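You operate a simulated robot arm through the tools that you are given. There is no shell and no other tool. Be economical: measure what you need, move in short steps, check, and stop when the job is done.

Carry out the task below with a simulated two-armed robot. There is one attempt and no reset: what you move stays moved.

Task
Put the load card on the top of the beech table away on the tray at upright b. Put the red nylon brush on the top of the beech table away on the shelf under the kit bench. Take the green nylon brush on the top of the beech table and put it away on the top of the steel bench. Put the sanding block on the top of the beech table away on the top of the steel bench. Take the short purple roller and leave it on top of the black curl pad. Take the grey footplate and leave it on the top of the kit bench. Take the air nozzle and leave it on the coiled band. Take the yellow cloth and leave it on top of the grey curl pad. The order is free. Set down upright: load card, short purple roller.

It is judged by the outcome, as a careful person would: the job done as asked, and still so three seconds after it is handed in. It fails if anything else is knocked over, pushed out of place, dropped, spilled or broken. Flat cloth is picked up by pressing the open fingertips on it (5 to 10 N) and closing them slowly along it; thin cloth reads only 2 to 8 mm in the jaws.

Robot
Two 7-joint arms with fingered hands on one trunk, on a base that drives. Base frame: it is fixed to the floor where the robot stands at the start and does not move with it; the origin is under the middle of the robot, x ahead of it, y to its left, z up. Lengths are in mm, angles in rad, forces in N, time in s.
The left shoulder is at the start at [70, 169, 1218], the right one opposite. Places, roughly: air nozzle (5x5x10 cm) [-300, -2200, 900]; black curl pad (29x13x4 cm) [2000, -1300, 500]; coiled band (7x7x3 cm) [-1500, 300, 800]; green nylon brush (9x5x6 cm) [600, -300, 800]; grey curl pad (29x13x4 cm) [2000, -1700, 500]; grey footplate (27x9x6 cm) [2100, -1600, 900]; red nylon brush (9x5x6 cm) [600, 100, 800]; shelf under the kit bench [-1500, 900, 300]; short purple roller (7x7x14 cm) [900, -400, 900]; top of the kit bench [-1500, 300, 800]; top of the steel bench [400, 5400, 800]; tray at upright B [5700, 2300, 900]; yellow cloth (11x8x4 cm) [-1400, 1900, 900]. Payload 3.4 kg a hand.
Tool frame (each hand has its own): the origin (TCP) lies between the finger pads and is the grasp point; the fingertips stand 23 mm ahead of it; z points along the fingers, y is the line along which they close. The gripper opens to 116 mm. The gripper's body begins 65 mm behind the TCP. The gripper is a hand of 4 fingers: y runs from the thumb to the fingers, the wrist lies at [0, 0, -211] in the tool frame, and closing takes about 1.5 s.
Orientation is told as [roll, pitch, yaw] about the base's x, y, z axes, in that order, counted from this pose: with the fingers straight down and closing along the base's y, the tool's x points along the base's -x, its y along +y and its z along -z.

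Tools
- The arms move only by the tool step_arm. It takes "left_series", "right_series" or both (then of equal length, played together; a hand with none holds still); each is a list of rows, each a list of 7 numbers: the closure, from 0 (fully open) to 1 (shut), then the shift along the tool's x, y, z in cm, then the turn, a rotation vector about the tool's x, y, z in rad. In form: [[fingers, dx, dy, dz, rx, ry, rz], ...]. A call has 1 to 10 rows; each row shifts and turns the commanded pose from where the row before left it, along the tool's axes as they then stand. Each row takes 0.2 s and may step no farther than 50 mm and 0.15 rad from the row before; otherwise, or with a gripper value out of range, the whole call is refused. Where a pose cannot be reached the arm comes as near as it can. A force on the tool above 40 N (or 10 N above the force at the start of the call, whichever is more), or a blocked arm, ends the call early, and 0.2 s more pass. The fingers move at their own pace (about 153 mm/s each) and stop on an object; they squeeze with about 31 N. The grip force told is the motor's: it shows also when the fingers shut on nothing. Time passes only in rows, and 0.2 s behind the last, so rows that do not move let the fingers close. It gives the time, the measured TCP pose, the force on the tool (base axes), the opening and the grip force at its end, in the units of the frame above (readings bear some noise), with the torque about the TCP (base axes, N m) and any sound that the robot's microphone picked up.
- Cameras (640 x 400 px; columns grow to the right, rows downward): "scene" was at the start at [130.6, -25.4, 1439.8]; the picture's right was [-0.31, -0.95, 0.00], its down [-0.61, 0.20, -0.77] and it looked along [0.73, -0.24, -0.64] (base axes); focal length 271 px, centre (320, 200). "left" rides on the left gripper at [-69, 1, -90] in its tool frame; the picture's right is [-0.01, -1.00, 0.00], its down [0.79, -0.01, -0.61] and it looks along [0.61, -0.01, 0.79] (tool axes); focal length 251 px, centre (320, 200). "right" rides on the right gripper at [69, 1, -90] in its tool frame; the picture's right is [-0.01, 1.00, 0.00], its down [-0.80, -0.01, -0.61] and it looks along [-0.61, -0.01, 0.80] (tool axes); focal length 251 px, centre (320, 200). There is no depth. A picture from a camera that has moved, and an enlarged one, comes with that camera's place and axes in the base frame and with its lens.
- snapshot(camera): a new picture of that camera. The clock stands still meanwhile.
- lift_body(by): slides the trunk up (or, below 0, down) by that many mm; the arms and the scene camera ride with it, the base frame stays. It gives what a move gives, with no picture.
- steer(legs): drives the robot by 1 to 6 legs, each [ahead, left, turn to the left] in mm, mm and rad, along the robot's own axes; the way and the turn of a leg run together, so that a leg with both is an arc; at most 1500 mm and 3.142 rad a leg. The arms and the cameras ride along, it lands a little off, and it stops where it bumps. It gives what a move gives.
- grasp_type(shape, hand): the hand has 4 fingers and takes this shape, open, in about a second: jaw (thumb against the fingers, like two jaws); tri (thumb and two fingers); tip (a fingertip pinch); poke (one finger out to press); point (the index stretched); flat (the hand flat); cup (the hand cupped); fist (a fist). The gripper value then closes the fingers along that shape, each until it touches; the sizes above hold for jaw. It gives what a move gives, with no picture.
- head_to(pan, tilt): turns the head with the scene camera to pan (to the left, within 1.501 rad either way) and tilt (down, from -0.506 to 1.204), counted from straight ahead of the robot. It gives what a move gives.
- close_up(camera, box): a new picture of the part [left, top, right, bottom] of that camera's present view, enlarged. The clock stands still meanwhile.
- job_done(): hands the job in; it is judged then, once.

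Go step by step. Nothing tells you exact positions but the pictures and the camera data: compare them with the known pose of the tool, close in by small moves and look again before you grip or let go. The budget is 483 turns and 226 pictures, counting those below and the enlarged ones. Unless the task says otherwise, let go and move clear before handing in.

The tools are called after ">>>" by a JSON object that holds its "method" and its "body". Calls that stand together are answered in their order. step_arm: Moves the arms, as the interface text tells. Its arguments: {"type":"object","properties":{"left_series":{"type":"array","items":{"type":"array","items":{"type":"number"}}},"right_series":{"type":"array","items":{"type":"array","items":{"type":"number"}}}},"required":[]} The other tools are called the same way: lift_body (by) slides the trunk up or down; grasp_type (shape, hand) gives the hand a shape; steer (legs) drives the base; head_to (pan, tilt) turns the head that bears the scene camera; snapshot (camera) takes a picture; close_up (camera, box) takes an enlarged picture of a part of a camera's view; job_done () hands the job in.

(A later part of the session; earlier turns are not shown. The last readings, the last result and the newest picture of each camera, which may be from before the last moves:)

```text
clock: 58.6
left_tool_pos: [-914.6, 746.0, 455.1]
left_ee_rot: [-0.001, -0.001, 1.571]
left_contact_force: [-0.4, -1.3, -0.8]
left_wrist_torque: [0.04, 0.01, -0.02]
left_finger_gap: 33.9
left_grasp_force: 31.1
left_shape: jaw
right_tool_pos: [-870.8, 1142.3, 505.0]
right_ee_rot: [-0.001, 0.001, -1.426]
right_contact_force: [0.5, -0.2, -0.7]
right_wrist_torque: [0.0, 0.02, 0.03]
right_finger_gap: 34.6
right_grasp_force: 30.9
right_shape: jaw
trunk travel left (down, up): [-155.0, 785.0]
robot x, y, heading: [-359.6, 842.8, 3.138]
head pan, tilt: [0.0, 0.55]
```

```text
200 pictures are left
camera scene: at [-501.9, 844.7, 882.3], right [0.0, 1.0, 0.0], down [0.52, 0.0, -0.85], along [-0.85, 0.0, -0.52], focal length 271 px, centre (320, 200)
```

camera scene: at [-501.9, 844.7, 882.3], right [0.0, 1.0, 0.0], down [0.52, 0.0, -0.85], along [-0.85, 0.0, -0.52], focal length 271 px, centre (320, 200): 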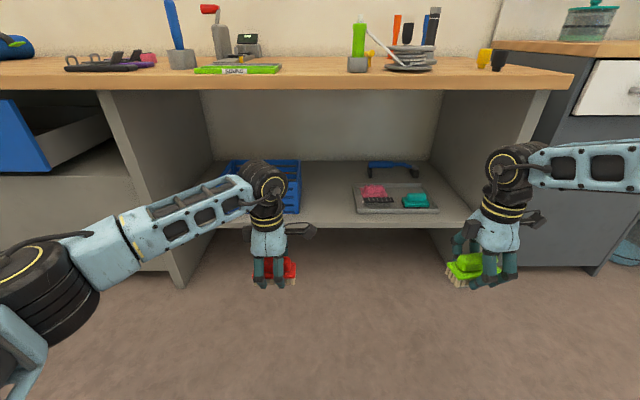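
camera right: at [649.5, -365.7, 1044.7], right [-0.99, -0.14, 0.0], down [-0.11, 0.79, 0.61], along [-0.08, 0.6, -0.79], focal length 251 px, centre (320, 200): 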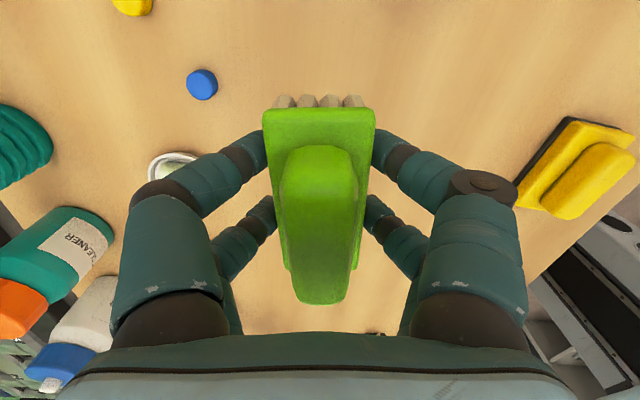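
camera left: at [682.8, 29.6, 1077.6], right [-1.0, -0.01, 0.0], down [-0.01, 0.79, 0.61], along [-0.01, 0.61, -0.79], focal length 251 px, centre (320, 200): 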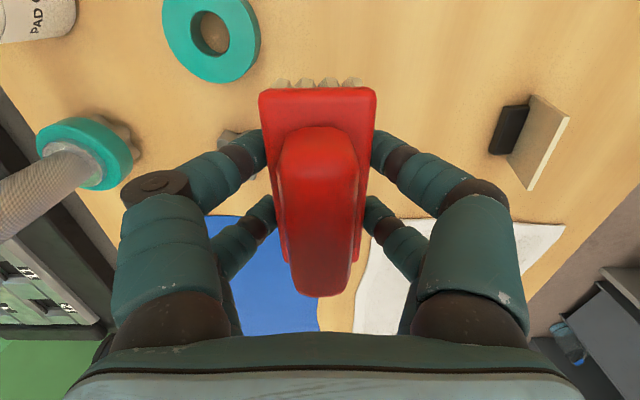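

There's a free 215 mm gap on the shelf between crate and tray, around y=875, with the shelf top at z≈325. I'm pulling the right hand in first to keep it clear of the side panel.

>>> {"method": "step_arm", "body": {"right_series": [[1, -2, 4, 0, 0, 0, 0], [1, -2, 4, 0, 0, 0, 0], [1, -2, 4, 0, 0, 0, 0], [1, -2, 4, 0, 0, 0, 0], [1, -2, 4, 0, 0, 0, 0]]}}

>>> {"method": "steer", "body": {"legs": [[0, -129, 0], [150, 0, 0]]}}

>>> {"method": "snapshot", "body": {"camera": "scene"}}

>>> {"method": "snapshot", "body": {"camera": "left"}}

```text
clock: 59.9
left_tool_pos: [-914.0, 746.3, 455.6]
left_ee_rot: [-0.002, 0.001, 1.571]
left_contact_force: [-0.6, 0.7, -0.1]
left_wrist_torque: [0.01, -0.03, 0.02]
left_finger_gap: 33.8
left_grasp_force: 30.7
left_shape: jaw
right_tool_pos: [-658.1, 1070.0, 506.1]
right_ee_rot: [-0.001, -0.001, -1.427]
right_contact_force: [0.1, 0.5, -2.0]
right_wrist_torque: [0.01, -0.02, -0.04]
right_finger_gap: 34.6
right_grasp_force: 31.5
right_shape: jaw
trunk travel left (down, up): [-155.0, 785.0]
robot x, y, heading: [-360.5, 840.3, 3.144]
head pan, tilt: [0.0, 0.55]
```

```text
clock: 62.1
left_tool_pos: [-1065.4, 878.7, 456.1]
left_ee_rot: [-0.002, 0.0, 1.572]
left_contact_force: [0.7, -0.4, -0.2]
left_wrist_torque: [0.0, -0.04, 0.0]
left_finger_gap: 33.9
left_grasp_force: 30.6
left_shape: jaw
right_tool_pos: [-810.3, 1200.9, 504.7]
right_ee_rot: [0.0, 0.001, -1.424]
right_contact_force: [0.6, 0.1, -1.5]
right_wrist_torque: [0.02, 0.01, -0.01]
right_finger_gap: 34.8
right_grasp_force: 31.5
right_shape: jaw
trunk travel left (down, up): [-155.0, 785.0]
robot x, y, heading: [-512.8, 974.6, 3.139]
head pan, tilt: [0.0, 0.55]
```

```text
199 pictures are left
camera scene: at [-653.7, 974.8, 882.1], right [0.0, 1.0, 0.0], down [0.52, 0.0, -0.85], along [-0.85, 0.0, -0.52], focal length 271 px, centre (320, 200)
```

scene: 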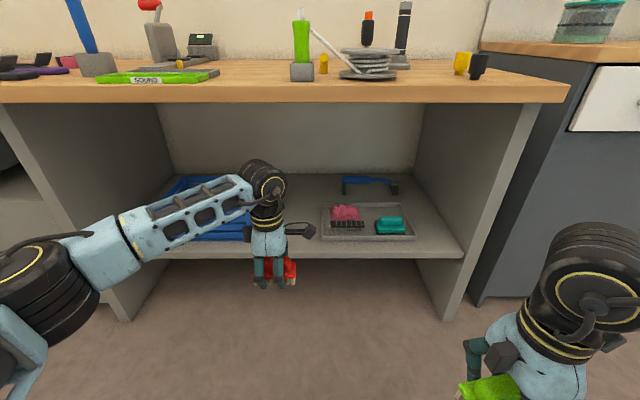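

```text
198 pictures are left
camera left: at [-1066.7, 945.2, 547.0], right [1.0, 0.01, 0.0], down [0.01, -0.79, 0.61], along [0.01, -0.61, -0.79], focal length 251 px, centre (320, 200)
```

left: 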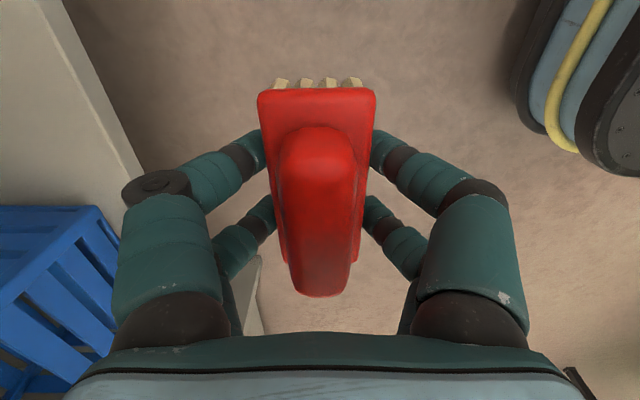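

The gap runs y≈814–981 and the shelf's front edge is near x=-1260. I'm driving in.

>>> {"method": "steer", "body": {"legs": [[215, -16, 0]]}}

>>> {"method": "snapshot", "body": {"camera": "left"}}

>>> {"method": "snapshot", "body": {"camera": "scene"}}

```text
clock: 63.8
left_tool_pos: [-1281.2, 892.5, 455.3]
left_ee_rot: [-0.001, 0.0, 1.573]
left_contact_force: [-0.3, -0.6, -0.9]
left_wrist_torque: [-0.02, 0.0, -0.01]
left_finger_gap: 33.9
left_grasp_force: 30.8
left_shape: jaw
right_tool_pos: [-1026.3, 1215.8, 506.0]
right_ee_rot: [-0.001, 0.001, -1.425]
right_contact_force: [-0.1, -0.2, -0.7]
right_wrist_torque: [0.01, 0.0, 0.02]
right_finger_gap: 34.7
right_grasp_force: 31.4
right_shape: jaw
trunk travel left (down, up): [-155.0, 785.0]
robot x, y, heading: [-727.6, 987.0, 3.143]
head pan, tilt: [0.0, 0.55]
```

```text
197 pictures are left
camera left: at [-1283.5, 960.8, 547.0], right [1.0, 0.01, 0.0], down [0.01, -0.79, 0.61], along [0.01, -0.61, -0.79], focal length 251 px, centre (320, 200)
```

left: 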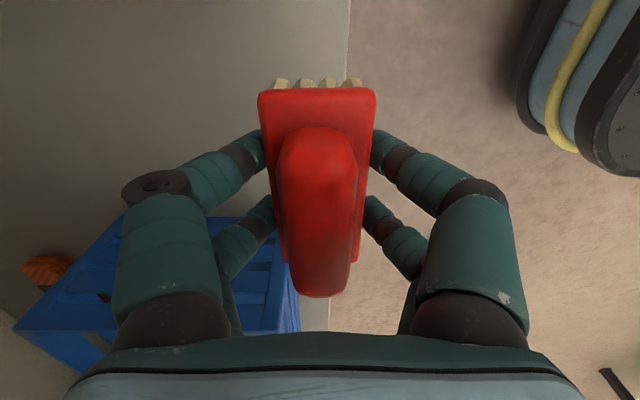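

```text
196 pictures are left
camera scene: at [-870.6, 990.9, 882.2], right [0.0, 1.0, 0.0], down [0.52, 0.0, -0.85], along [-0.85, 0.0, -0.52], focal length 271 px, centre (320, 200)
```

scene: 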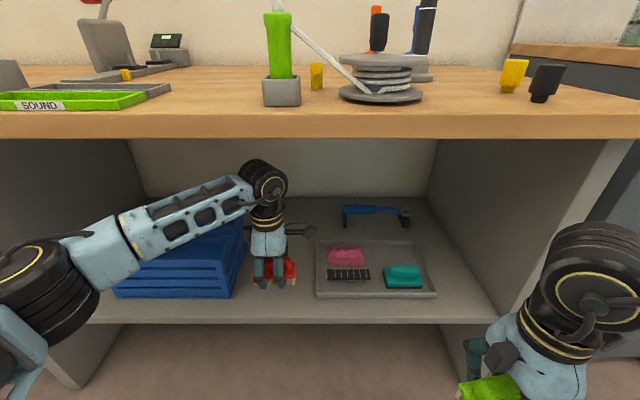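

>>> {"method": "step_arm", "body": {"left_series": [[1, -0.4, 3.3, 0, 0, 0, 0], [1, -0.4, 3.3, 0, 0, 0, 0], [1, 0, 0, 3, 0, 0, 0], [1, 0, 0, 3, 0, 0, 0], [1, 0, 0, 1.5, 0, 0, 0], [1, 0, 0, 0, 0, 0, 0]]}}

>>> {"method": "snapshot", "body": {"camera": "left"}}

>>> {"method": "snapshot", "body": {"camera": "scene"}}

```text
clock: 65.2
left_tool_pos: [-1349.1, 899.4, 380.3]
left_ee_rot: [-0.001, 0.0, 1.573]
left_contact_force: [-0.2, -0.1, -1.2]
left_wrist_torque: [-0.01, -0.01, 0.0]
left_finger_gap: 34.1
left_grasp_force: 31.1
left_shape: jaw
right_tool_pos: [-1026.1, 1217.3, 506.0]
right_ee_rot: [-0.001, -0.002, -1.423]
right_contact_force: [-0.4, 0.4, -1.3]
right_wrist_torque: [-0.01, 0.0, -0.02]
right_finger_gap: 34.7
right_grasp_force: 31.0
right_shape: jaw
trunk travel left (down, up): [-155.0, 785.0]
robot x, y, heading: [-729.7, 987.1, 3.145]
head pan, tilt: [0.0, 0.55]
```

```text
195 pictures are left
camera left: at [-1349.9, 968.2, 471.8], right [1.0, 0.01, 0.0], down [0.01, -0.79, 0.61], along [0.01, -0.61, -0.79], focal length 251 px, centre (320, 200)
```

left: 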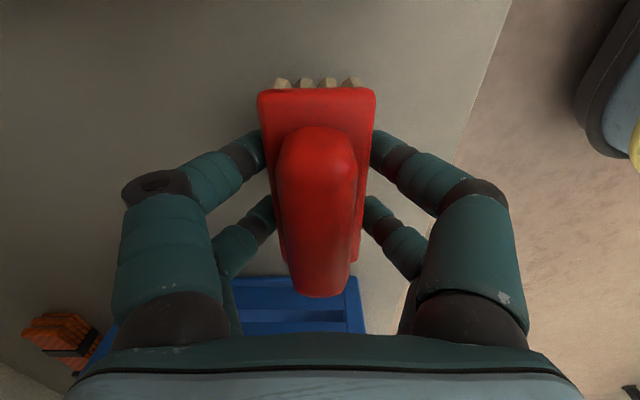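

```text
194 pictures are left
camera scene: at [-870.4, 990.9, 882.2], right [0.0, 1.0, 0.0], down [0.52, 0.0, -0.85], along [-0.85, 0.0, -0.52], focal length 271 px, centre (320, 200)
```

scene: 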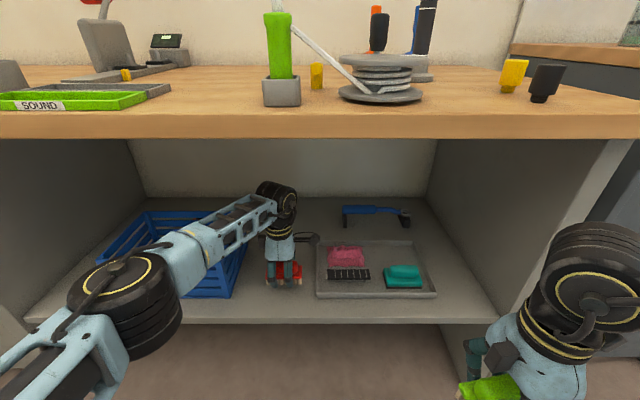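

>>> {"method": "step_arm", "body": {"left_series": [[1, 0, 0, 0.5, 0, 0, 0], [1, 0, 0, 0.5, 0, 0, 0], [1, 0, 0, 0.5, 0, 0, 0], [1, 0, 0, 0.4, 0, 0, 0], [1, 0, 0, 0.4, 0, 0, 0], [1, 0, 0, 0.4, 0, 0, 0]]}}

```text
clock: 66.6
left_tool_pos: [-1348.0, 899.5, 352.7]
left_ee_rot: [-0.002, 0.001, 1.572]
left_contact_force: [-0.3, -0.9, -1.1]
left_wrist_torque: [0.01, 0.02, -0.01]
left_finger_gap: 33.9
left_grasp_force: 31.2
left_shape: jaw
right_tool_pos: [-1026.9, 1216.3, 505.5]
right_ee_rot: [-0.002, -0.001, -1.424]
right_contact_force: [-0.6, 0.3, -0.5]
right_wrist_torque: [-0.01, -0.05, 0.03]
right_finger_gap: 34.7
right_grasp_force: 31.3
right_shape: jaw
trunk travel left (down, up): [-155.0, 785.0]
robot x, y, heading: [-729.8, 993.3, 3.143]
head pan, tilt: [0.0, 0.55]
```

>>> {"method": "step_arm", "body": {"left_series": [[1, 0, 0, 0.4, 0, 0, 0], [1, 0, 0, 0.4, 0, 0, 0], [1, 0, 0, 0.4, 0, 0, 0], [1, 0, 0, 0.4, 0, 0, 0], [1, 0, 0, 0.4, 0, 0, 0]]}}

>>> {"method": "close_up", "body": {"camera": "scene", "box": [220, 180, 380, 320]}}

```text
clock: 67.4
left_tool_pos: [-1348.3, 899.6, 348.9]
left_ee_rot: [0.007, -0.002, 1.572]
left_contact_force: [7.0, -1.3, 28.8]
left_wrist_torque: [-0.02, -0.72, -0.05]
left_finger_gap: 35.3
left_grasp_force: 31.5
left_shape: jaw
right_tool_pos: [-1025.2, 1215.5, 506.8]
right_ee_rot: [-0.006, -0.001, -1.425]
right_contact_force: [-0.9, 0.7, -0.7]
right_wrist_torque: [0.01, 0.0, -0.02]
right_finger_gap: 34.7
right_grasp_force: 31.0
right_shape: jaw
trunk travel left (down, up): [-155.0, 785.0]
robot x, y, heading: [-728.0, 988.3, 3.138]
head pan, tilt: [0.0, 0.55]
stopped in row 4 (left hand): the force on the tool passed its limit (the readings are from after the stop); the commanded pose is now the measured one
```

```text
2.86 times, centred on (300, 250) of scene
camera zoom: at [-866.3, 991.2, 883.2], right [0.0, 1.0, 0.0], down [0.52, 0.0, -0.86], along [-0.86, 0.0, -0.52], focal length 774 px, centre (377, 57)
```

zoom: 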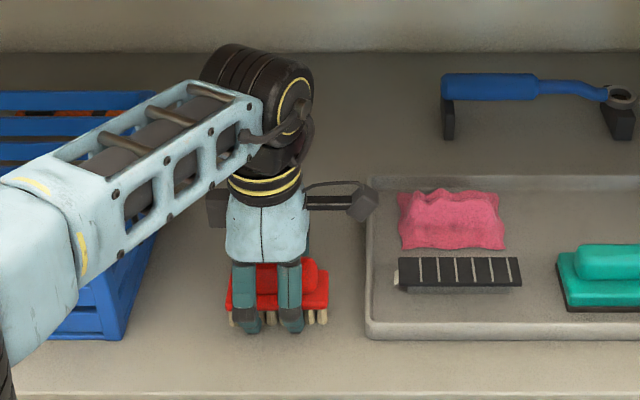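

The brush is resting on the shelf. I'm releasing it and rising.

>>> {"method": "step_arm", "body": {"left_series": [[0.7, 0, 0, 0, 0, 0, 0], [0.3, 0, 0, 0, 0, 0, 0], [0.2, 0, 0, 0, 0, 0, 0], [0.2, 0, 0, 0, 0, 0, 0], [0.2, 0, 0, -2, 0, 0, 0], [0.2, 0, 0, -4, 0, 0, 0], [0.2, 0, 0, -4, 0, 0, 0], [0.2, 0, -3, 0, 0, 0, 0], [0.2, 0, -3, 0, 0, 0, 0]]}}

>>> {"method": "snapshot", "body": {"camera": "scene"}}

```text
clock: 68.1
left_tool_pos: [-1349.9, 900.6, 347.9]
left_ee_rot: [0.012, -0.003, 1.575]
left_contact_force: [-4.6, 0.2, 15.4]
left_wrist_torque: [-0.09, -0.87, -0.04]
left_finger_gap: 91.6
left_grasp_force: 0.0
left_shape: jaw
right_tool_pos: [-1026.6, 1216.8, 505.3]
right_ee_rot: [-0.002, 0.0, -1.425]
right_contact_force: [0.5, -0.3, -0.6]
right_wrist_torque: [-0.05, 0.03, 0.02]
right_finger_gap: 34.4
right_grasp_force: 30.9
right_shape: jaw
trunk travel left (down, up): [-155.0, 785.0]
robot x, y, heading: [-729.1, 989.4, 3.14]
head pan, tilt: [0.0, 0.55]
stopped in row 3 (left hand): the force on the tool passed its limit (the readings are from after the stop); the commanded pose is now the measured one
```

```text
192 pictures are left
camera scene: at [-869.3, 991.3, 882.1], right [0.0, 1.0, 0.0], down [0.52, 0.0, -0.85], along [-0.85, 0.0, -0.52], focal length 271 px, centre (320, 200)
```

scene: 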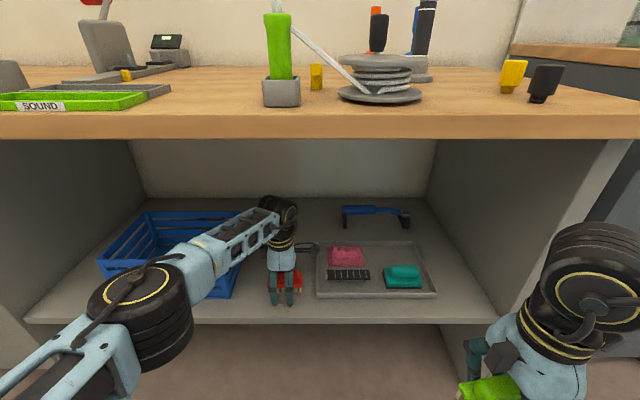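

>>> {"method": "step_arm", "body": {"left_series": [[0.2, 0, 0, -1, 0, 0, 0], [0.2, 0, 0, -2, 0, 0, 0], [0.2, 0, 0, -4, 0, 0, 0], [0.2, 0, 0, -4, 0, 0, 0], [0.2, 0, -3, 0, 0, 0, 0], [0.2, 0, -3, 0, 0, 0, 0]]}}

>>> {"method": "snapshot", "body": {"camera": "scene"}}

```text
clock: 69.5
left_tool_pos: [-1290.4, 900.5, 456.0]
left_ee_rot: [0.005, -0.003, 1.575]
left_contact_force: [-0.7, 0.5, 0.2]
left_wrist_torque: [0.02, -0.01, -0.01]
left_finger_gap: 92.7
left_grasp_force: 0.1
left_shape: jaw
right_tool_pos: [-1028.3, 1216.6, 505.4]
right_ee_rot: [0.0, 0.001, -1.427]
right_contact_force: [-0.3, 0.6, -1.0]
right_wrist_torque: [-0.02, 0.02, 0.01]
right_finger_gap: 34.2
right_grasp_force: 30.5
right_shape: jaw
trunk travel left (down, up): [-155.0, 785.0]
robot x, y, heading: [-729.8, 988.3, 3.138]
head pan, tilt: [0.0, 0.55]
```

```text
191 pictures are left
camera scene: at [-870.5, 990.9, 882.2], right [0.0, 1.0, 0.0], down [0.52, 0.0, -0.85], along [-0.85, 0.0, -0.52], focal length 271 px, centre (320, 200)
```

scene: 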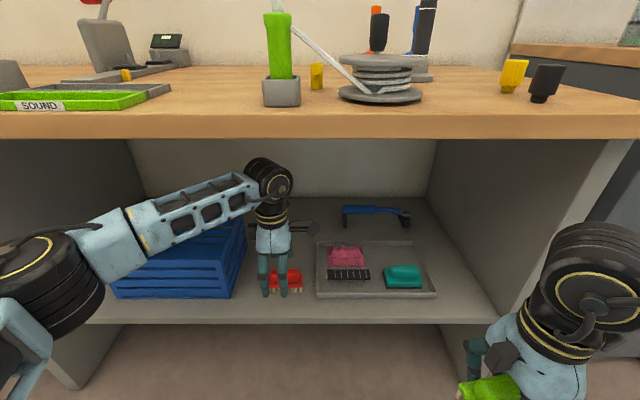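

The red brush is on the shelf. I'm backing out, raising the trunk, and heading to the steel bench.

>>> {"method": "steer", "body": {"legs": [[-450, 0, 0]]}}

>>> {"method": "lift_body", "body": {"by": 400}}

>>> {"method": "lift_body", "body": {"by": 200}}

>>> {"method": "steer", "body": {"legs": [[0, 0, -1.57], [1500, 0, 0], [1500, 0, 0]]}}

>>> {"method": "snapshot", "body": {"camera": "scene"}}

```text
clock: 72.2
left_tool_pos: [-840.2, 900.5, 456.3]
left_ee_rot: [0.006, -0.002, 1.569]
left_contact_force: [-0.4, -0.1, 0.1]
left_wrist_torque: [-0.02, 0.03, -0.01]
left_finger_gap: 92.8
left_grasp_force: 0.0
left_shape: jaw
right_tool_pos: [-576.7, 1218.0, 505.6]
right_ee_rot: [-0.002, -0.002, -1.428]
right_contact_force: [0.7, -0.4, -0.7]
right_wrist_torque: [0.0, -0.01, -0.03]
right_finger_gap: 34.7
right_grasp_force: 30.9
right_shape: jaw
trunk travel left (down, up): [-155.0, 785.0]
robot x, y, heading: [-279.4, 987.3, 3.134]
head pan, tilt: [0.0, 0.55]
```

```text
clock: 76.1
left_tool_pos: [-842.0, 901.3, 855.2]
left_ee_rot: [0.007, -0.003, 1.571]
left_contact_force: [0.5, -0.3, -0.2]
left_wrist_torque: [0.01, 0.01, -0.01]
left_finger_gap: 92.7
left_grasp_force: 0.1
left_shape: jaw
right_tool_pos: [-577.4, 1216.1, 905.1]
right_ee_rot: [0.001, 0.0, -1.428]
right_contact_force: [0.9, 0.5, -0.2]
right_wrist_torque: [-0.02, -0.04, 0.02]
right_finger_gap: 34.6
right_grasp_force: 31.1
right_shape: jaw
trunk travel left (down, up): [-555.0, 385.0]
robot x, y, heading: [-280.9, 992.4, 3.141]
head pan, tilt: [0.0, 0.55]
```

```text
clock: 78.2
left_tool_pos: [-842.1, 899.9, 1056.2]
left_ee_rot: [0.006, -0.004, 1.571]
left_contact_force: [0.0, -0.1, -0.4]
left_wrist_torque: [0.01, 0.01, -0.01]
left_finger_gap: 92.5
left_grasp_force: 0.1
left_shape: jaw
right_tool_pos: [-577.2, 1216.9, 1105.7]
right_ee_rot: [-0.001, -0.001, -1.427]
right_contact_force: [0.7, -0.6, -1.9]
right_wrist_torque: [-0.03, -0.03, 0.01]
right_finger_gap: 34.8
right_grasp_force: 31.2
right_shape: jaw
trunk travel left (down, up): [-755.0, 185.0]
robot x, y, heading: [-280.5, 988.0, 3.136]
head pan, tilt: [0.0, 0.55]
```

```text
clock: 96.5
left_tool_pos: [-336.1, 4551.6, 1054.8]
left_ee_rot: [0.008, -0.001, -0.009]
left_contact_force: [0.7, 0.4, 0.1]
left_wrist_torque: [0.04, 0.0, 0.04]
left_finger_gap: 92.8
left_grasp_force: 0.1
left_shape: jaw
right_tool_pos: [-23.9, 4284.5, 1104.1]
right_ee_rot: [-0.003, 0.0, -3.008]
right_contact_force: [0.3, 0.7, -1.0]
right_wrist_torque: [0.03, 0.02, 0.01]
right_finger_gap: 34.6
right_grasp_force: 31.0
right_shape: jaw
trunk travel left (down, up): [-755.0, 185.0]
robot x, y, heading: [-251.4, 3988.2, 1.558]
head pan, tilt: [0.0, 0.55]
```

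```text
190 pictures are left
camera scene: at [-252.3, 4130.2, 1482.3], right [1.0, -0.01, 0.0], down [-0.01, -0.52, -0.85], along [0.01, 0.85, -0.52], focal length 271 px, centre (320, 200)
```

scene: 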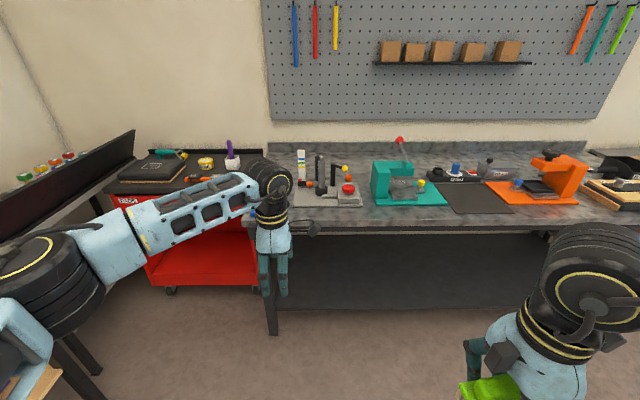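

The steel bench's front edge is at y≈5044, with a free front strip below the teal vice around x 0–250. I'm driving closer.

>>> {"method": "steer", "body": {"legs": [[600, -74, 0.012]]}}

>>> {"method": "step_arm", "body": {"right_series": [[1, 0.5, -4, 0, 0, 0, 0.03], [1, 0.5, -4, 0, 0, 0, 0.03], [1, 0.5, -4, 0, 0, 0, 0.03], [1, 0.5, -4, 0, 0, 0, 0.03], [1, 0.5, -4, 0, 0, 0, 0.03], [1, 0, 0, 0, 0, 0, 0]]}}

>>> {"method": "head_to", "body": {"pan": 0, "tilt": 0.8}}

>>> {"method": "snapshot", "body": {"camera": "scene"}}

>>> {"method": "snapshot", "body": {"camera": "right"}}

```text
clock: 100.0
left_tool_pos: [-265.9, 5148.8, 1056.6]
left_ee_rot: [0.009, -0.001, 0.002]
left_contact_force: [-0.7, -0.2, 0.4]
left_wrist_torque: [0.03, 0.05, 0.02]
left_finger_gap: 92.7
left_grasp_force: 0.1
left_shape: jaw
right_tool_pos: [51.2, 4884.3, 1106.3]
right_ee_rot: [-0.001, 0.0, -2.995]
right_contact_force: [0.0, -0.8, -1.6]
right_wrist_torque: [0.03, 0.02, -0.02]
right_finger_gap: 34.4
right_grasp_force: 31.0
right_shape: jaw
trunk travel left (down, up): [-755.0, 185.0]
robot x, y, heading: [-177.4, 4588.8, 1.57]
head pan, tilt: [0.0, 0.55]
```

```text
clock: 101.3
left_tool_pos: [-264.1, 5149.4, 1056.1]
left_ee_rot: [0.009, -0.001, 0.003]
left_contact_force: [0.5, -1.1, -0.9]
left_wrist_torque: [0.04, -0.02, 0.01]
left_finger_gap: 92.7
left_grasp_force: 0.1
left_shape: jaw
right_tool_pos: [57.9, 5085.0, 1107.2]
right_ee_rot: [-0.002, -0.001, 3.137]
right_contact_force: [0.3, -0.4, -0.8]
right_wrist_torque: [0.0, -0.01, 0.01]
right_finger_gap: 34.4
right_grasp_force: 31.4
right_shape: jaw
trunk travel left (down, up): [-755.0, 185.0]
robot x, y, heading: [-175.8, 4587.6, 1.569]
head pan, tilt: [0.0, 0.55]
```

```text
clock: 102.1
left_tool_pos: [-264.9, 5149.4, 1054.1]
left_ee_rot: [0.008, -0.001, 0.004]
left_contact_force: [-0.9, -0.1, -0.7]
left_wrist_torque: [-0.03, -0.03, 0.02]
left_finger_gap: 92.5
left_grasp_force: 0.1
left_shape: jaw
right_tool_pos: [57.3, 5087.1, 1107.0]
right_ee_rot: [0.0, 0.0, 3.138]
right_contact_force: [0.0, -0.1, -1.2]
right_wrist_torque: [0.0, 0.01, -0.01]
right_finger_gap: 34.4
right_grasp_force: 30.5
right_shape: jaw
trunk travel left (down, up): [-755.0, 185.0]
robot x, y, heading: [-178.2, 4589.8, 1.572]
head pan, tilt: [0.0, 0.799]
```

```text
189 pictures are left
camera scene: at [-176.1, 4720.2, 1460.9], right [1.0, 0.0, 0.0], down [0.0, -0.72, -0.7], along [0.0, 0.7, -0.72], focal length 271 px, centre (320, 200)
```

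scene: 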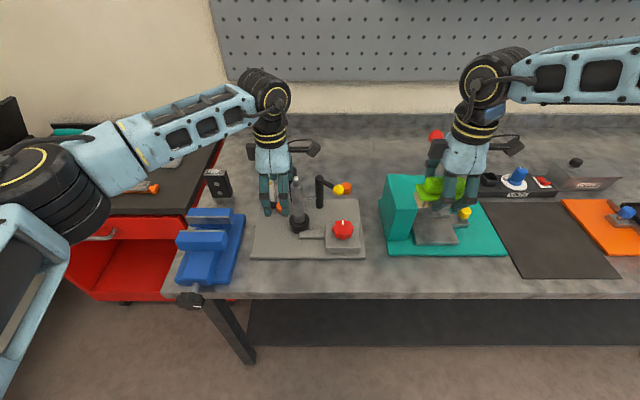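

```text
188 pictures are left
camera right: at [126.5, 5084.2, 1195.3], right [-0.01, -1.0, 0.0], down [-0.79, 0.01, 0.61], along [-0.61, 0.01, -0.79], focal length 251 px, centre (320, 200)
```

right: 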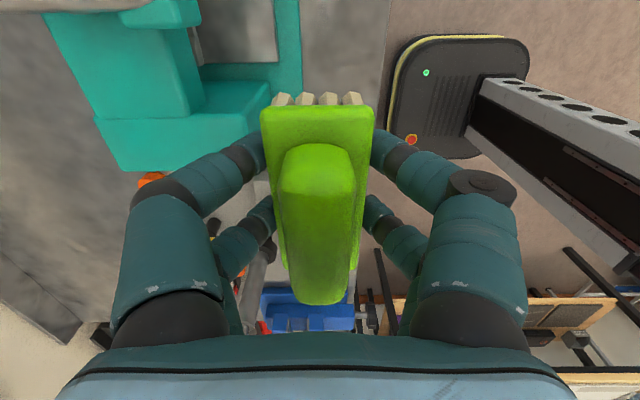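

The strip is 113 mm deep (y 5032–5145) and the right hand is already over it. I'm retracting the left hand up and back so I can lower the trunk.

>>> {"method": "step_arm", "body": {"left_series": [[0.2, 0, -3.5, -3, 0, 0, 0], [0.2, 0.5, -3.5, -3, 0, 0, 0], [0.2, 0.5, -3.5, -3, 0, 0, 0], [0.2, 0.5, -3.5, -3, 0, 0, 0], [0.2, 0.5, -3.5, -2, 0, 0, 0]]}}

>>> {"method": "lift_body", "body": {"by": -130}}

>>> {"method": "step_arm", "body": {"right_series": [[1, 0, 0, 3, 0, 0, 0], [1, 0, 0, 3, 0, 0, 0], [1, 0, 0, 2, 0, 0, 0], [1, 0, 0, 0, 0, 0, 0]]}}

>>> {"method": "snapshot", "body": {"camera": "scene"}}

>>> {"method": "snapshot", "body": {"camera": "right"}}

```text
clock: 103.3
left_tool_pos: [-284.4, 4971.4, 1193.8]
left_ee_rot: [0.007, -0.002, 0.002]
left_contact_force: [0.0, 0.2, 0.5]
left_wrist_torque: [0.04, -0.05, 0.0]
left_finger_gap: 92.8
left_grasp_force: 0.0
left_shape: jaw
right_tool_pos: [57.6, 5085.5, 1105.5]
right_ee_rot: [-0.002, 0.001, 3.137]
right_contact_force: [-0.4, 0.0, -1.3]
right_wrist_torque: [0.02, -0.02, -0.04]
right_finger_gap: 34.3
right_grasp_force: 30.5
right_shape: jaw
trunk travel left (down, up): [-755.0, 185.0]
robot x, y, heading: [-174.7, 4587.7, 1.573]
head pan, tilt: [0.0, 0.799]
```

```text
clock: 104.9
left_tool_pos: [-283.7, 4973.1, 1064.2]
left_ee_rot: [0.007, -0.001, 0.002]
left_contact_force: [0.2, 0.2, 0.5]
left_wrist_torque: [0.01, 0.0, 0.01]
left_finger_gap: 92.6
left_grasp_force: 0.1
left_shape: jaw
right_tool_pos: [58.2, 5086.5, 976.8]
right_ee_rot: [-0.002, 0.001, 3.137]
right_contact_force: [0.1, 0.3, -1.2]
right_wrist_torque: [0.01, 0.0, 0.02]
right_finger_gap: 34.4
right_grasp_force: 31.0
right_shape: jaw
trunk travel left (down, up): [-625.0, 315.0]
robot x, y, heading: [-174.9, 4586.5, 1.568]
head pan, tilt: [0.0, 0.799]
```

```text
clock: 105.9
left_tool_pos: [-283.4, 4972.8, 1065.2]
left_ee_rot: [0.007, -0.003, 0.004]
left_contact_force: [-0.6, 0.7, -0.1]
left_wrist_torque: [0.01, 0.01, 0.0]
left_finger_gap: 92.7
left_grasp_force: 0.0
left_shape: jaw
right_tool_pos: [58.6, 5087.9, 894.4]
right_ee_rot: [-0.001, -0.001, 3.139]
right_contact_force: [-0.9, 0.5, -0.9]
right_wrist_torque: [-0.01, 0.03, -0.04]
right_finger_gap: 34.3
right_grasp_force: 30.5
right_shape: jaw
trunk travel left (down, up): [-625.0, 315.0]
robot x, y, heading: [-178.6, 4590.9, 1.572]
head pan, tilt: [0.0, 0.799]
```

```text
187 pictures are left
camera scene: at [-176.2, 4720.1, 1330.9], right [1.0, 0.0, 0.0], down [0.0, -0.72, -0.7], along [0.0, 0.7, -0.72], focal length 271 px, centre (320, 200)
```

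scene: 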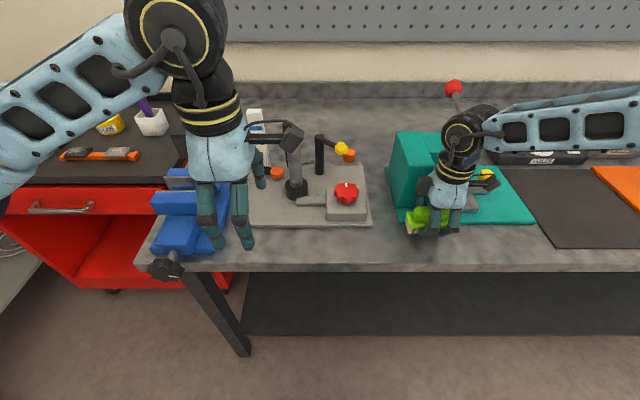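

```text
186 pictures are left
camera right: at [126.4, 5084.2, 985.0], right [-0.01, -1.0, 0.0], down [-0.79, 0.01, 0.61], along [-0.61, 0.01, -0.79], focal length 251 px, centre (320, 200)
```

right: 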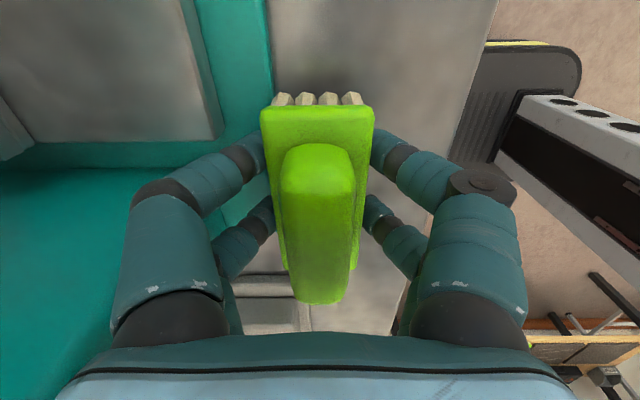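

Triangulating again puts the bench top at z≈860 and the strip at y 5012–5106. I'm shifting the brush to the middle of it and lowering gently.

>>> {"method": "step_arm", "body": {"right_series": [[1, 0, 0, -1, 0, 0, 0], [1, 0, 2.9, 0, 0, 0, 0], [1, 0, 0, 0.5, 0, 0, 0], [1, 0, 0, 0.4, 0, 0, 0], [1, 0, 0, 0.4, 0, 0, 0], [1, 0, 0, 0.4, 0, 0, 0], [1, 0, 0, 0.4, 0, 0, 0], [1, 0, 0, 0.4, 0, 0, 0]]}}

>>> {"method": "snapshot", "body": {"camera": "right"}}

```text
clock: 107.7
left_tool_pos: [-285.4, 4973.5, 1063.6]
left_ee_rot: [0.006, -0.002, 0.003]
left_contact_force: [0.0, 0.8, -0.2]
left_wrist_torque: [0.01, -0.03, 0.01]
left_finger_gap: 92.9
left_grasp_force: 0.0
left_shape: jaw
right_tool_pos: [58.7, 5057.7, 880.3]
right_ee_rot: [0.0, 0.0, 3.137]
right_contact_force: [-0.3, -0.8, -0.9]
right_wrist_torque: [0.01, -0.03, -0.02]
right_finger_gap: 34.6
right_grasp_force: 30.6
right_shape: jaw
trunk travel left (down, up): [-625.0, 315.0]
robot x, y, heading: [-176.4, 4589.7, 1.574]
head pan, tilt: [0.0, 0.799]
```

```text
185 pictures are left
camera right: at [126.5, 5055.4, 969.8], right [-0.01, -1.0, 0.0], down [-0.79, 0.01, 0.61], along [-0.61, 0.01, -0.79], focal length 251 px, centre (320, 200)
```

right: 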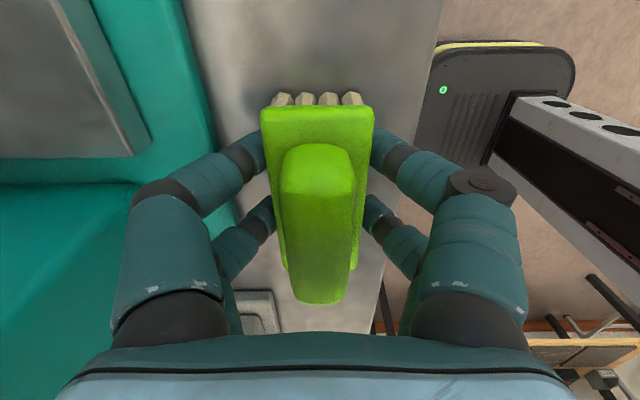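

Centred between the teal base and the edge. I'll keep lowering until it touches.

>>> {"method": "step_arm", "body": {"right_series": [[1, 0, 0, 0.5, 0, 0, 0], [1, 0, 0, 0.5, 0, 0, 0], [1, 0, 0, 0.5, 0, 0, 0], [1, 0, 0, 0.5, 0, 0, 0], [1, 0, 0, 0.5, 0, 0, 0], [1, 0, 0, 0.5, 0, 0, 0], [1, 0, 0, 0.5, 0, 0, 0], [1, 0, 0, 0.5, 0, 0, 0]]}}

>>> {"method": "snapshot", "body": {"camera": "right"}}

```text
clock: 108.5
left_tool_pos: [-283.4, 4969.4, 1065.0]
left_ee_rot: [0.01, -0.004, 0.001]
left_contact_force: [0.6, -0.1, 1.0]
left_wrist_torque: [0.03, 0.0, -0.01]
left_finger_gap: 92.7
left_grasp_force: 0.1
left_shape: jaw
right_tool_pos: [58.5, 5056.8, 873.8]
right_ee_rot: [-0.012, 0.001, 3.137]
right_contact_force: [3.1, -7.3, 26.0]
right_wrist_torque: [-0.81, 0.07, 0.07]
right_finger_gap: 35.4
right_grasp_force: 30.8
right_shape: jaw
trunk travel left (down, up): [-625.0, 315.0]
robot x, y, heading: [-176.3, 4585.3, 1.573]
head pan, tilt: [0.0, 0.799]
stopped in row 3 (right hand): the force on the tool passed its limit (the readings are from after the stop); the commanded pose is now the measured one
```

```text
184 pictures are left
camera right: at [126.3, 5053.8, 963.3], right [-0.01, -1.0, -0.01], down [-0.8, 0.0, 0.61], along [-0.61, 0.02, -0.8], focal length 251 px, centre (320, 200)
```

right: 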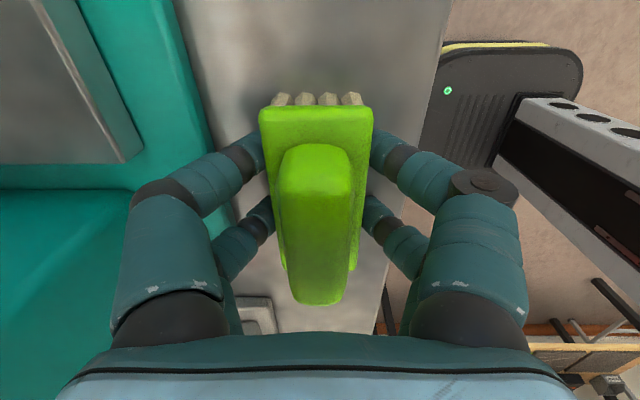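

>>> {"method": "step_arm", "body": {"right_series": [[0.7, 0, 0, -0.1, 0, 0, 0], [0.45, 0, 0, -0.3, 0, 0, 0], [0.42, 0, 0, -0.3, 0, 0, 0], [0.42, 0, 0, -1, 0, 0, 0], [0.42, 0, 0, -3, 0, 0, 0], [0.42, 0, 0, -4, 0, 0, 0], [0.42, 0, 0, -4, 0, 0, 0], [0.42, 0, 0, -4, 0, 0, 0]]}}

>>> {"method": "snapshot", "body": {"camera": "right"}}

```text
clock: 110.3
left_tool_pos: [-282.9, 4973.0, 1064.0]
left_ee_rot: [0.01, -0.001, 0.004]
left_contact_force: [-0.1, -0.7, 0.3]
left_wrist_torque: [0.04, -0.01, 0.0]
left_finger_gap: 92.6
left_grasp_force: 0.1
left_shape: jaw
right_tool_pos: [57.0, 5057.8, 1038.7]
right_ee_rot: [-0.009, 0.002, 3.136]
right_contact_force: [-0.1, 0.8, 0.0]
right_wrist_torque: [0.01, 0.0, -0.01]
right_finger_gap: 66.9
right_grasp_force: 0.0
right_shape: jaw
trunk travel left (down, up): [-625.0, 315.0]
robot x, y, heading: [-178.2, 4589.8, 1.566]
head pan, tilt: [0.0, 0.799]
```

```text
183 pictures are left
camera right: at [126.3, 5054.6, 1127.3], right [-0.01, -1.0, -0.01], down [-0.79, 0.01, 0.61], along [-0.61, 0.02, -0.79], focal length 251 px, centre (320, 200)
```

right: 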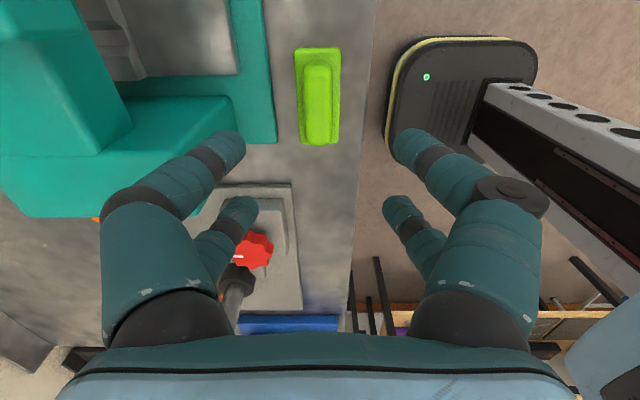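

Green brush is placed. Next I'm driving to the yellow cloth on the cabinet near (-1400, 1900).

>>> {"method": "lift_body", "body": {"by": 130}}

>>> {"method": "steer", "body": {"legs": [[-1330, 0, 0], [-1330, 0, 0], [0, 0, 1.57], [300, 0, 0]]}}

>>> {"method": "head_to", "body": {"pan": 0, "tilt": 0.6}}

>>> {"method": "snapshot", "body": {"camera": "scene"}}

```text
clock: 111.8
left_tool_pos: [-283.1, 4972.2, 1194.1]
left_ee_rot: [0.007, -0.003, 0.001]
left_contact_force: [0.3, -0.1, -0.6]
left_wrist_torque: [-0.03, -0.01, 0.02]
left_finger_gap: 92.8
left_grasp_force: 0.0
left_shape: jaw
right_tool_pos: [58.5, 5058.3, 1167.3]
right_ee_rot: [-0.009, 0.0, 3.135]
right_contact_force: [-0.7, -0.2, 0.2]
right_wrist_torque: [0.01, -0.01, 0.01]
right_finger_gap: 67.0
right_grasp_force: 0.1
right_shape: jaw
trunk travel left (down, up): [-755.0, 185.0]
robot x, y, heading: [-173.6, 4585.2, 1.577]
head pan, tilt: [0.0, 0.799]
```

```text
clock: 130.3
left_tool_pos: [-863.1, 1822.3, 1194.8]
left_ee_rot: [0.008, -0.002, 1.576]
left_contact_force: [0.3, 0.6, -1.2]
left_wrist_torque: [0.0, -0.01, 0.0]
left_finger_gap: 92.5
left_grasp_force: 0.0
left_shape: jaw
right_tool_pos: [-950.7, 2164.2, 1167.8]
right_ee_rot: [-0.01, 0.0, -1.573]
right_contact_force: [-0.2, -0.6, -1.0]
right_wrist_torque: [-0.01, 0.01, 0.0]
right_finger_gap: 66.8
right_grasp_force: 0.0
right_shape: jaw
trunk travel left (down, up): [-755.0, 185.0]
robot x, y, heading: [-479.2, 1930.0, -3.141]
head pan, tilt: [0.0, 0.799]
```

```text
clock: 131.0
left_tool_pos: [-864.9, 1821.0, 1194.3]
left_ee_rot: [0.006, -0.004, 1.578]
left_contact_force: [0.1, -0.1, -0.5]
left_wrist_torque: [0.0, 0.01, -0.01]
left_finger_gap: 92.6
left_grasp_force: 0.0
left_shape: jaw
right_tool_pos: [-951.1, 2163.9, 1167.1]
right_ee_rot: [-0.007, 0.0, -1.573]
right_contact_force: [-0.1, -0.3, -0.9]
right_wrist_torque: [-0.03, 0.03, 0.0]
right_finger_gap: 67.2
right_grasp_force: 0.1
right_shape: jaw
trunk travel left (down, up): [-755.0, 185.0]
robot x, y, heading: [-484.9, 1929.1, -3.138]
head pan, tilt: [0.0, 0.6]
```

```text
182 pictures are left
camera scene: at [-620.6, 1931.6, 1477.6], right [0.0, 1.0, 0.0], down [0.57, 0.0, -0.82], along [-0.82, 0.0, -0.57], focal length 271 px, centre (320, 200)
```

scene: 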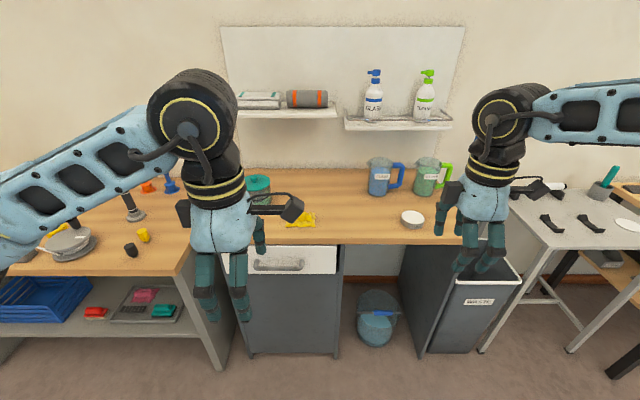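

The cloth is at about (-1389, 1866). I'm driving closer and will use the left hand.

>>> {"method": "steer", "body": {"legs": [[370, -44, 0]]}}

>>> {"method": "step_arm", "body": {"left_series": [[0, 0, 3, 3, 0, 0, 0], [0, 0, 3, 3, 0, 0, 0], [0, 0, 3, 3, 0, 0, 0], [0, 0, 3, 3, 0, 0, 0], [0, 0, 3, 3, 0, 0, 0], [0, 0, 0, 0, 0, 0, 0]]}}

>>> {"method": "snapshot", "body": {"camera": "left"}}

>>> {"method": "snapshot", "body": {"camera": "scene"}}

```text
clock: 133.4
left_tool_pos: [-1237.3, 1865.5, 1193.2]
left_ee_rot: [0.01, -0.001, 1.576]
left_contact_force: [-0.4, 0.0, 0.4]
left_wrist_torque: [-0.03, 0.04, 0.01]
left_finger_gap: 92.4
left_grasp_force: 0.1
left_shape: jaw
right_tool_pos: [-1323.6, 2207.7, 1167.1]
right_ee_rot: [-0.01, -0.001, -1.571]
right_contact_force: [0.6, 0.2, 0.0]
right_wrist_torque: [0.04, 0.0, 0.01]
right_finger_gap: 66.9
right_grasp_force: 0.1
right_shape: jaw
trunk travel left (down, up): [-755.0, 185.0]
robot x, y, heading: [-855.4, 1972.9, -3.141]
head pan, tilt: [0.0, 0.6]
```

```text
clock: 134.8
left_tool_pos: [-1388.3, 1864.5, 1044.3]
left_ee_rot: [0.009, 0.0, 1.576]
left_contact_force: [-0.2, 0.5, 1.0]
left_wrist_torque: [-0.01, 0.01, -0.01]
left_finger_gap: 115.8
left_grasp_force: 0.1
left_shape: jaw
right_tool_pos: [-1324.3, 2206.6, 1167.1]
right_ee_rot: [-0.007, 0.001, -1.572]
right_contact_force: [0.4, 0.7, 0.5]
right_wrist_torque: [0.0, -0.02, -0.04]
right_finger_gap: 67.3
right_grasp_force: 0.1
right_shape: jaw
trunk travel left (down, up): [-755.0, 185.0]
robot x, y, heading: [-854.7, 1976.6, -3.136]
head pan, tilt: [0.0, 0.6]
```

```text
181 pictures are left
camera left: at [-1390.0, 1932.9, 1137.0], right [1.0, 0.01, -0.01], down [0.02, -0.8, 0.61], along [0.0, -0.61, -0.8], focal length 251 px, centre (320, 200)
```

left: 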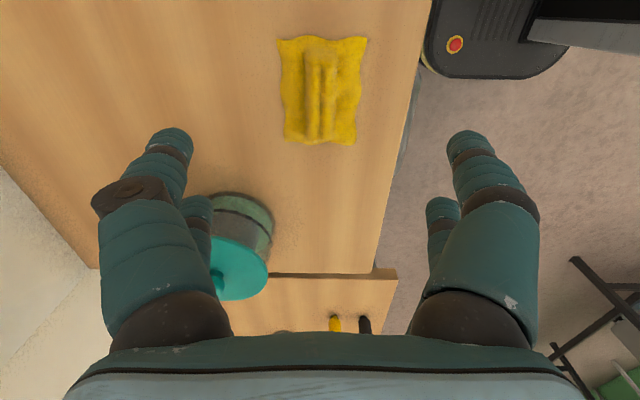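

```text
180 pictures are left
camera scene: at [-992.6, 1975.1, 1477.8], right [0.0, 1.0, 0.0], down [0.56, 0.0, -0.83], along [-0.83, 0.0, -0.56], focal length 271 px, centre (320, 200)
```

scene: 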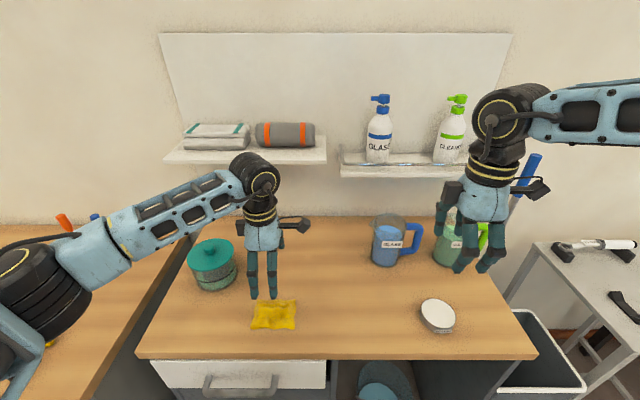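

>>> {"method": "step_arm", "body": {"left_series": [[0.2, 0, 0, 4, 0, 0, 0], [0.2, 0, 0, 4, 0, 0, 0], [0.2, 0, 0, 4, 0, 0, 0], [0.2, 0, 0, 2.5, 0, 0, 0], [0.2, 0, 0, 0, 0, 0, 0]]}}

>>> {"method": "snapshot", "body": {"camera": "left"}}

>>> {"method": "close_up", "body": {"camera": "scene", "box": [180, 220, 380, 345]}}

```text
clock: 136.0
left_tool_pos: [-1390.2, 1864.4, 901.8]
left_ee_rot: [0.007, -0.002, 1.575]
left_contact_force: [0.0, 0.6, -0.2]
left_wrist_torque: [0.02, 0.03, 0.01]
left_finger_gap: 93.0
left_grasp_force: 0.1
left_shape: jaw
right_tool_pos: [-1324.5, 2207.0, 1168.2]
right_ee_rot: [-0.009, 0.0, -1.569]
right_contact_force: [0.2, -0.6, 0.2]
right_wrist_torque: [0.04, 0.02, 0.0]
right_finger_gap: 66.7
right_grasp_force: 0.1
right_shape: jaw
trunk travel left (down, up): [-755.0, 185.0]
robot x, y, heading: [-855.5, 1975.3, -3.138]
head pan, tilt: [0.0, 0.6]
```

```text
179 pictures are left
camera left: at [-1390.9, 1932.5, 992.8], right [1.0, 0.01, -0.01], down [0.02, -0.8, 0.61], along [0.0, -0.61, -0.8], focal length 251 px, centre (320, 200)
```

left: 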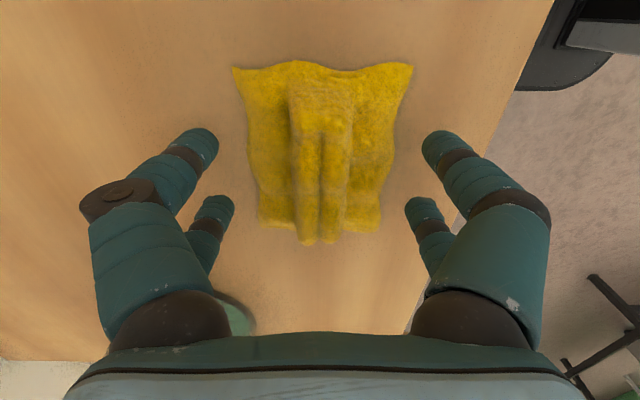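

```text
3.20 times, centred on (280, 282) of scene
camera zoom: at [-992.8, 1975.1, 1477.8], right [0.0, 1.0, 0.0], down [0.56, 0.0, -0.83], along [-0.83, 0.0, -0.56], focal length 867 px, centre (448, -64)
```

zoom: 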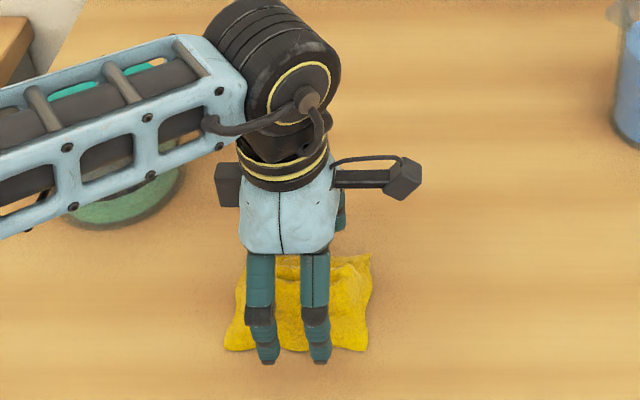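

>>> {"method": "step_arm", "body": {"left_series": [[0.2, 0, 0, 1, 0, 0, 0], [0.2, 0, 0, 0.7, 0, 0, 0], [0.2, 0, 0, 0, 0, 0, 0]]}}

```text
clock: 136.8
left_tool_pos: [-1390.8, 1863.8, 883.6]
left_ee_rot: [0.006, -0.002, 1.577]
left_contact_force: [0.1, -0.3, 0.3]
left_wrist_torque: [0.03, 0.02, -0.03]
left_finger_gap: 93.0
left_grasp_force: 0.1
left_shape: jaw
right_tool_pos: [-1323.6, 2208.5, 1167.7]
right_ee_rot: [-0.01, 0.0, -1.57]
right_contact_force: [0.3, -0.3, 0.1]
right_wrist_torque: [0.03, 0.01, 0.01]
right_finger_gap: 67.2
right_grasp_force: 0.0
right_shape: jaw
trunk travel left (down, up): [-755.0, 185.0]
robot x, y, heading: [-857.4, 1973.0, -3.143]
head pan, tilt: [0.0, 0.6]
```

>>> {"method": "step_arm", "body": {"left_series": [[0.2, 0, 0, 0.6, 0, 0, 0], [0.2, 0, 0, 0.5, 0, 0, 0], [0.2, 0, 0, 0, 0, 0, 0]]}}

>>> {"method": "snapshot", "body": {"camera": "left"}}

```text
clock: 137.3
left_tool_pos: [-1392.9, 1865.5, 883.0]
left_ee_rot: [0.019, -0.007, 1.579]
left_contact_force: [-0.6, -2.4, 21.0]
left_wrist_torque: [-0.1, -1.32, -0.19]
left_finger_gap: 93.0
left_grasp_force: 0.1
left_shape: jaw
right_tool_pos: [-1321.8, 2207.0, 1167.9]
right_ee_rot: [-0.01, 0.0, -1.571]
right_contact_force: [0.2, -0.6, 0.2]
right_wrist_torque: [0.0, -0.01, 0.01]
right_finger_gap: 66.6
right_grasp_force: 0.0
right_shape: jaw
trunk travel left (down, up): [-755.0, 185.0]
robot x, y, heading: [-855.0, 1973.2, -3.14]
head pan, tilt: [0.0, 0.6]
stopped in row 2 (left hand): the force on the tool passed its limit (the readings are from after the stop); the commanded pose is now the measured one
```

```text
177 pictures are left
camera left: at [-1393.1, 1932.6, 974.8], right [1.0, 0.02, -0.02], down [0.03, -0.8, 0.6], along [0.0, -0.6, -0.8], focal length 251 px, centre (320, 200)
```

left: 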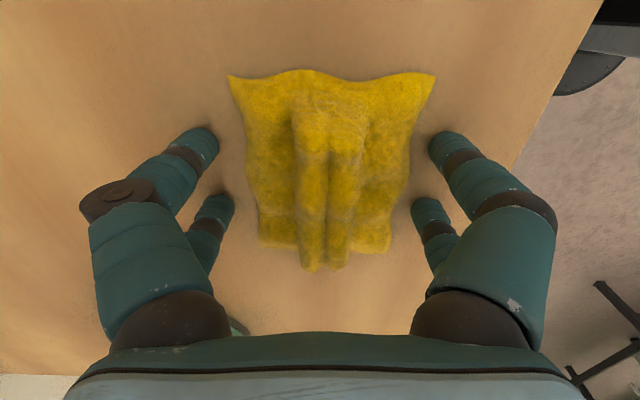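

>>> {"method": "step_arm", "body": {"left_series": [[0.3, 0, 0, -0.2, 0, 0, 0], [0.4, 0, 0, 0, 0, 0, 0], [0.5, 0, 0, 0, 0, 0, 0], [0.6, 0, 0, 0, 0, 0, 0], [0.7, 0, 0, 0, 0, 0, 0], [0.8, 0, 0, 0, 0, 0, 0], [0.9, 0, 0, 0, 0, 0, 0], [1, 0, 0, 0, 0, 0, 0], [1, 0, 0, 0, 0, 0, 0]]}}

>>> {"method": "snapshot", "body": {"camera": "left"}}

```text
clock: 139.3
left_tool_pos: [-1391.3, 1865.0, 883.7]
left_ee_rot: [0.018, -0.003, 1.578]
left_contact_force: [4.1, 1.4, 14.1]
left_wrist_torque: [0.06, -0.76, 0.05]
left_finger_gap: 76.3
left_grasp_force: 31.1
left_shape: jaw
right_tool_pos: [-1321.6, 2207.9, 1169.8]
right_ee_rot: [-0.009, -0.001, -1.571]
right_contact_force: [-0.8, 0.6, -0.4]
right_wrist_torque: [0.01, -0.01, -0.04]
right_finger_gap: 66.9
right_grasp_force: 0.1
right_shape: jaw
trunk travel left (down, up): [-755.0, 185.0]
robot x, y, heading: [-851.6, 1979.7, -3.13]
head pan, tilt: [0.0, 0.6]
```

```text
176 pictures are left
camera left: at [-1391.6, 1933.4, 975.5], right [1.0, 0.02, -0.02], down [0.02, -0.8, 0.6], along [0.0, -0.6, -0.8], focal length 251 px, centre (320, 200)
```

left: 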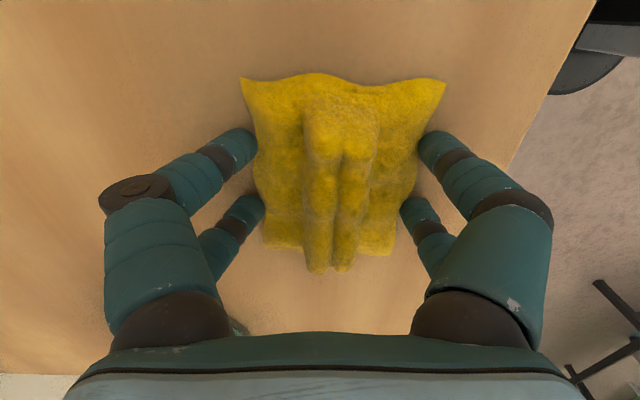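

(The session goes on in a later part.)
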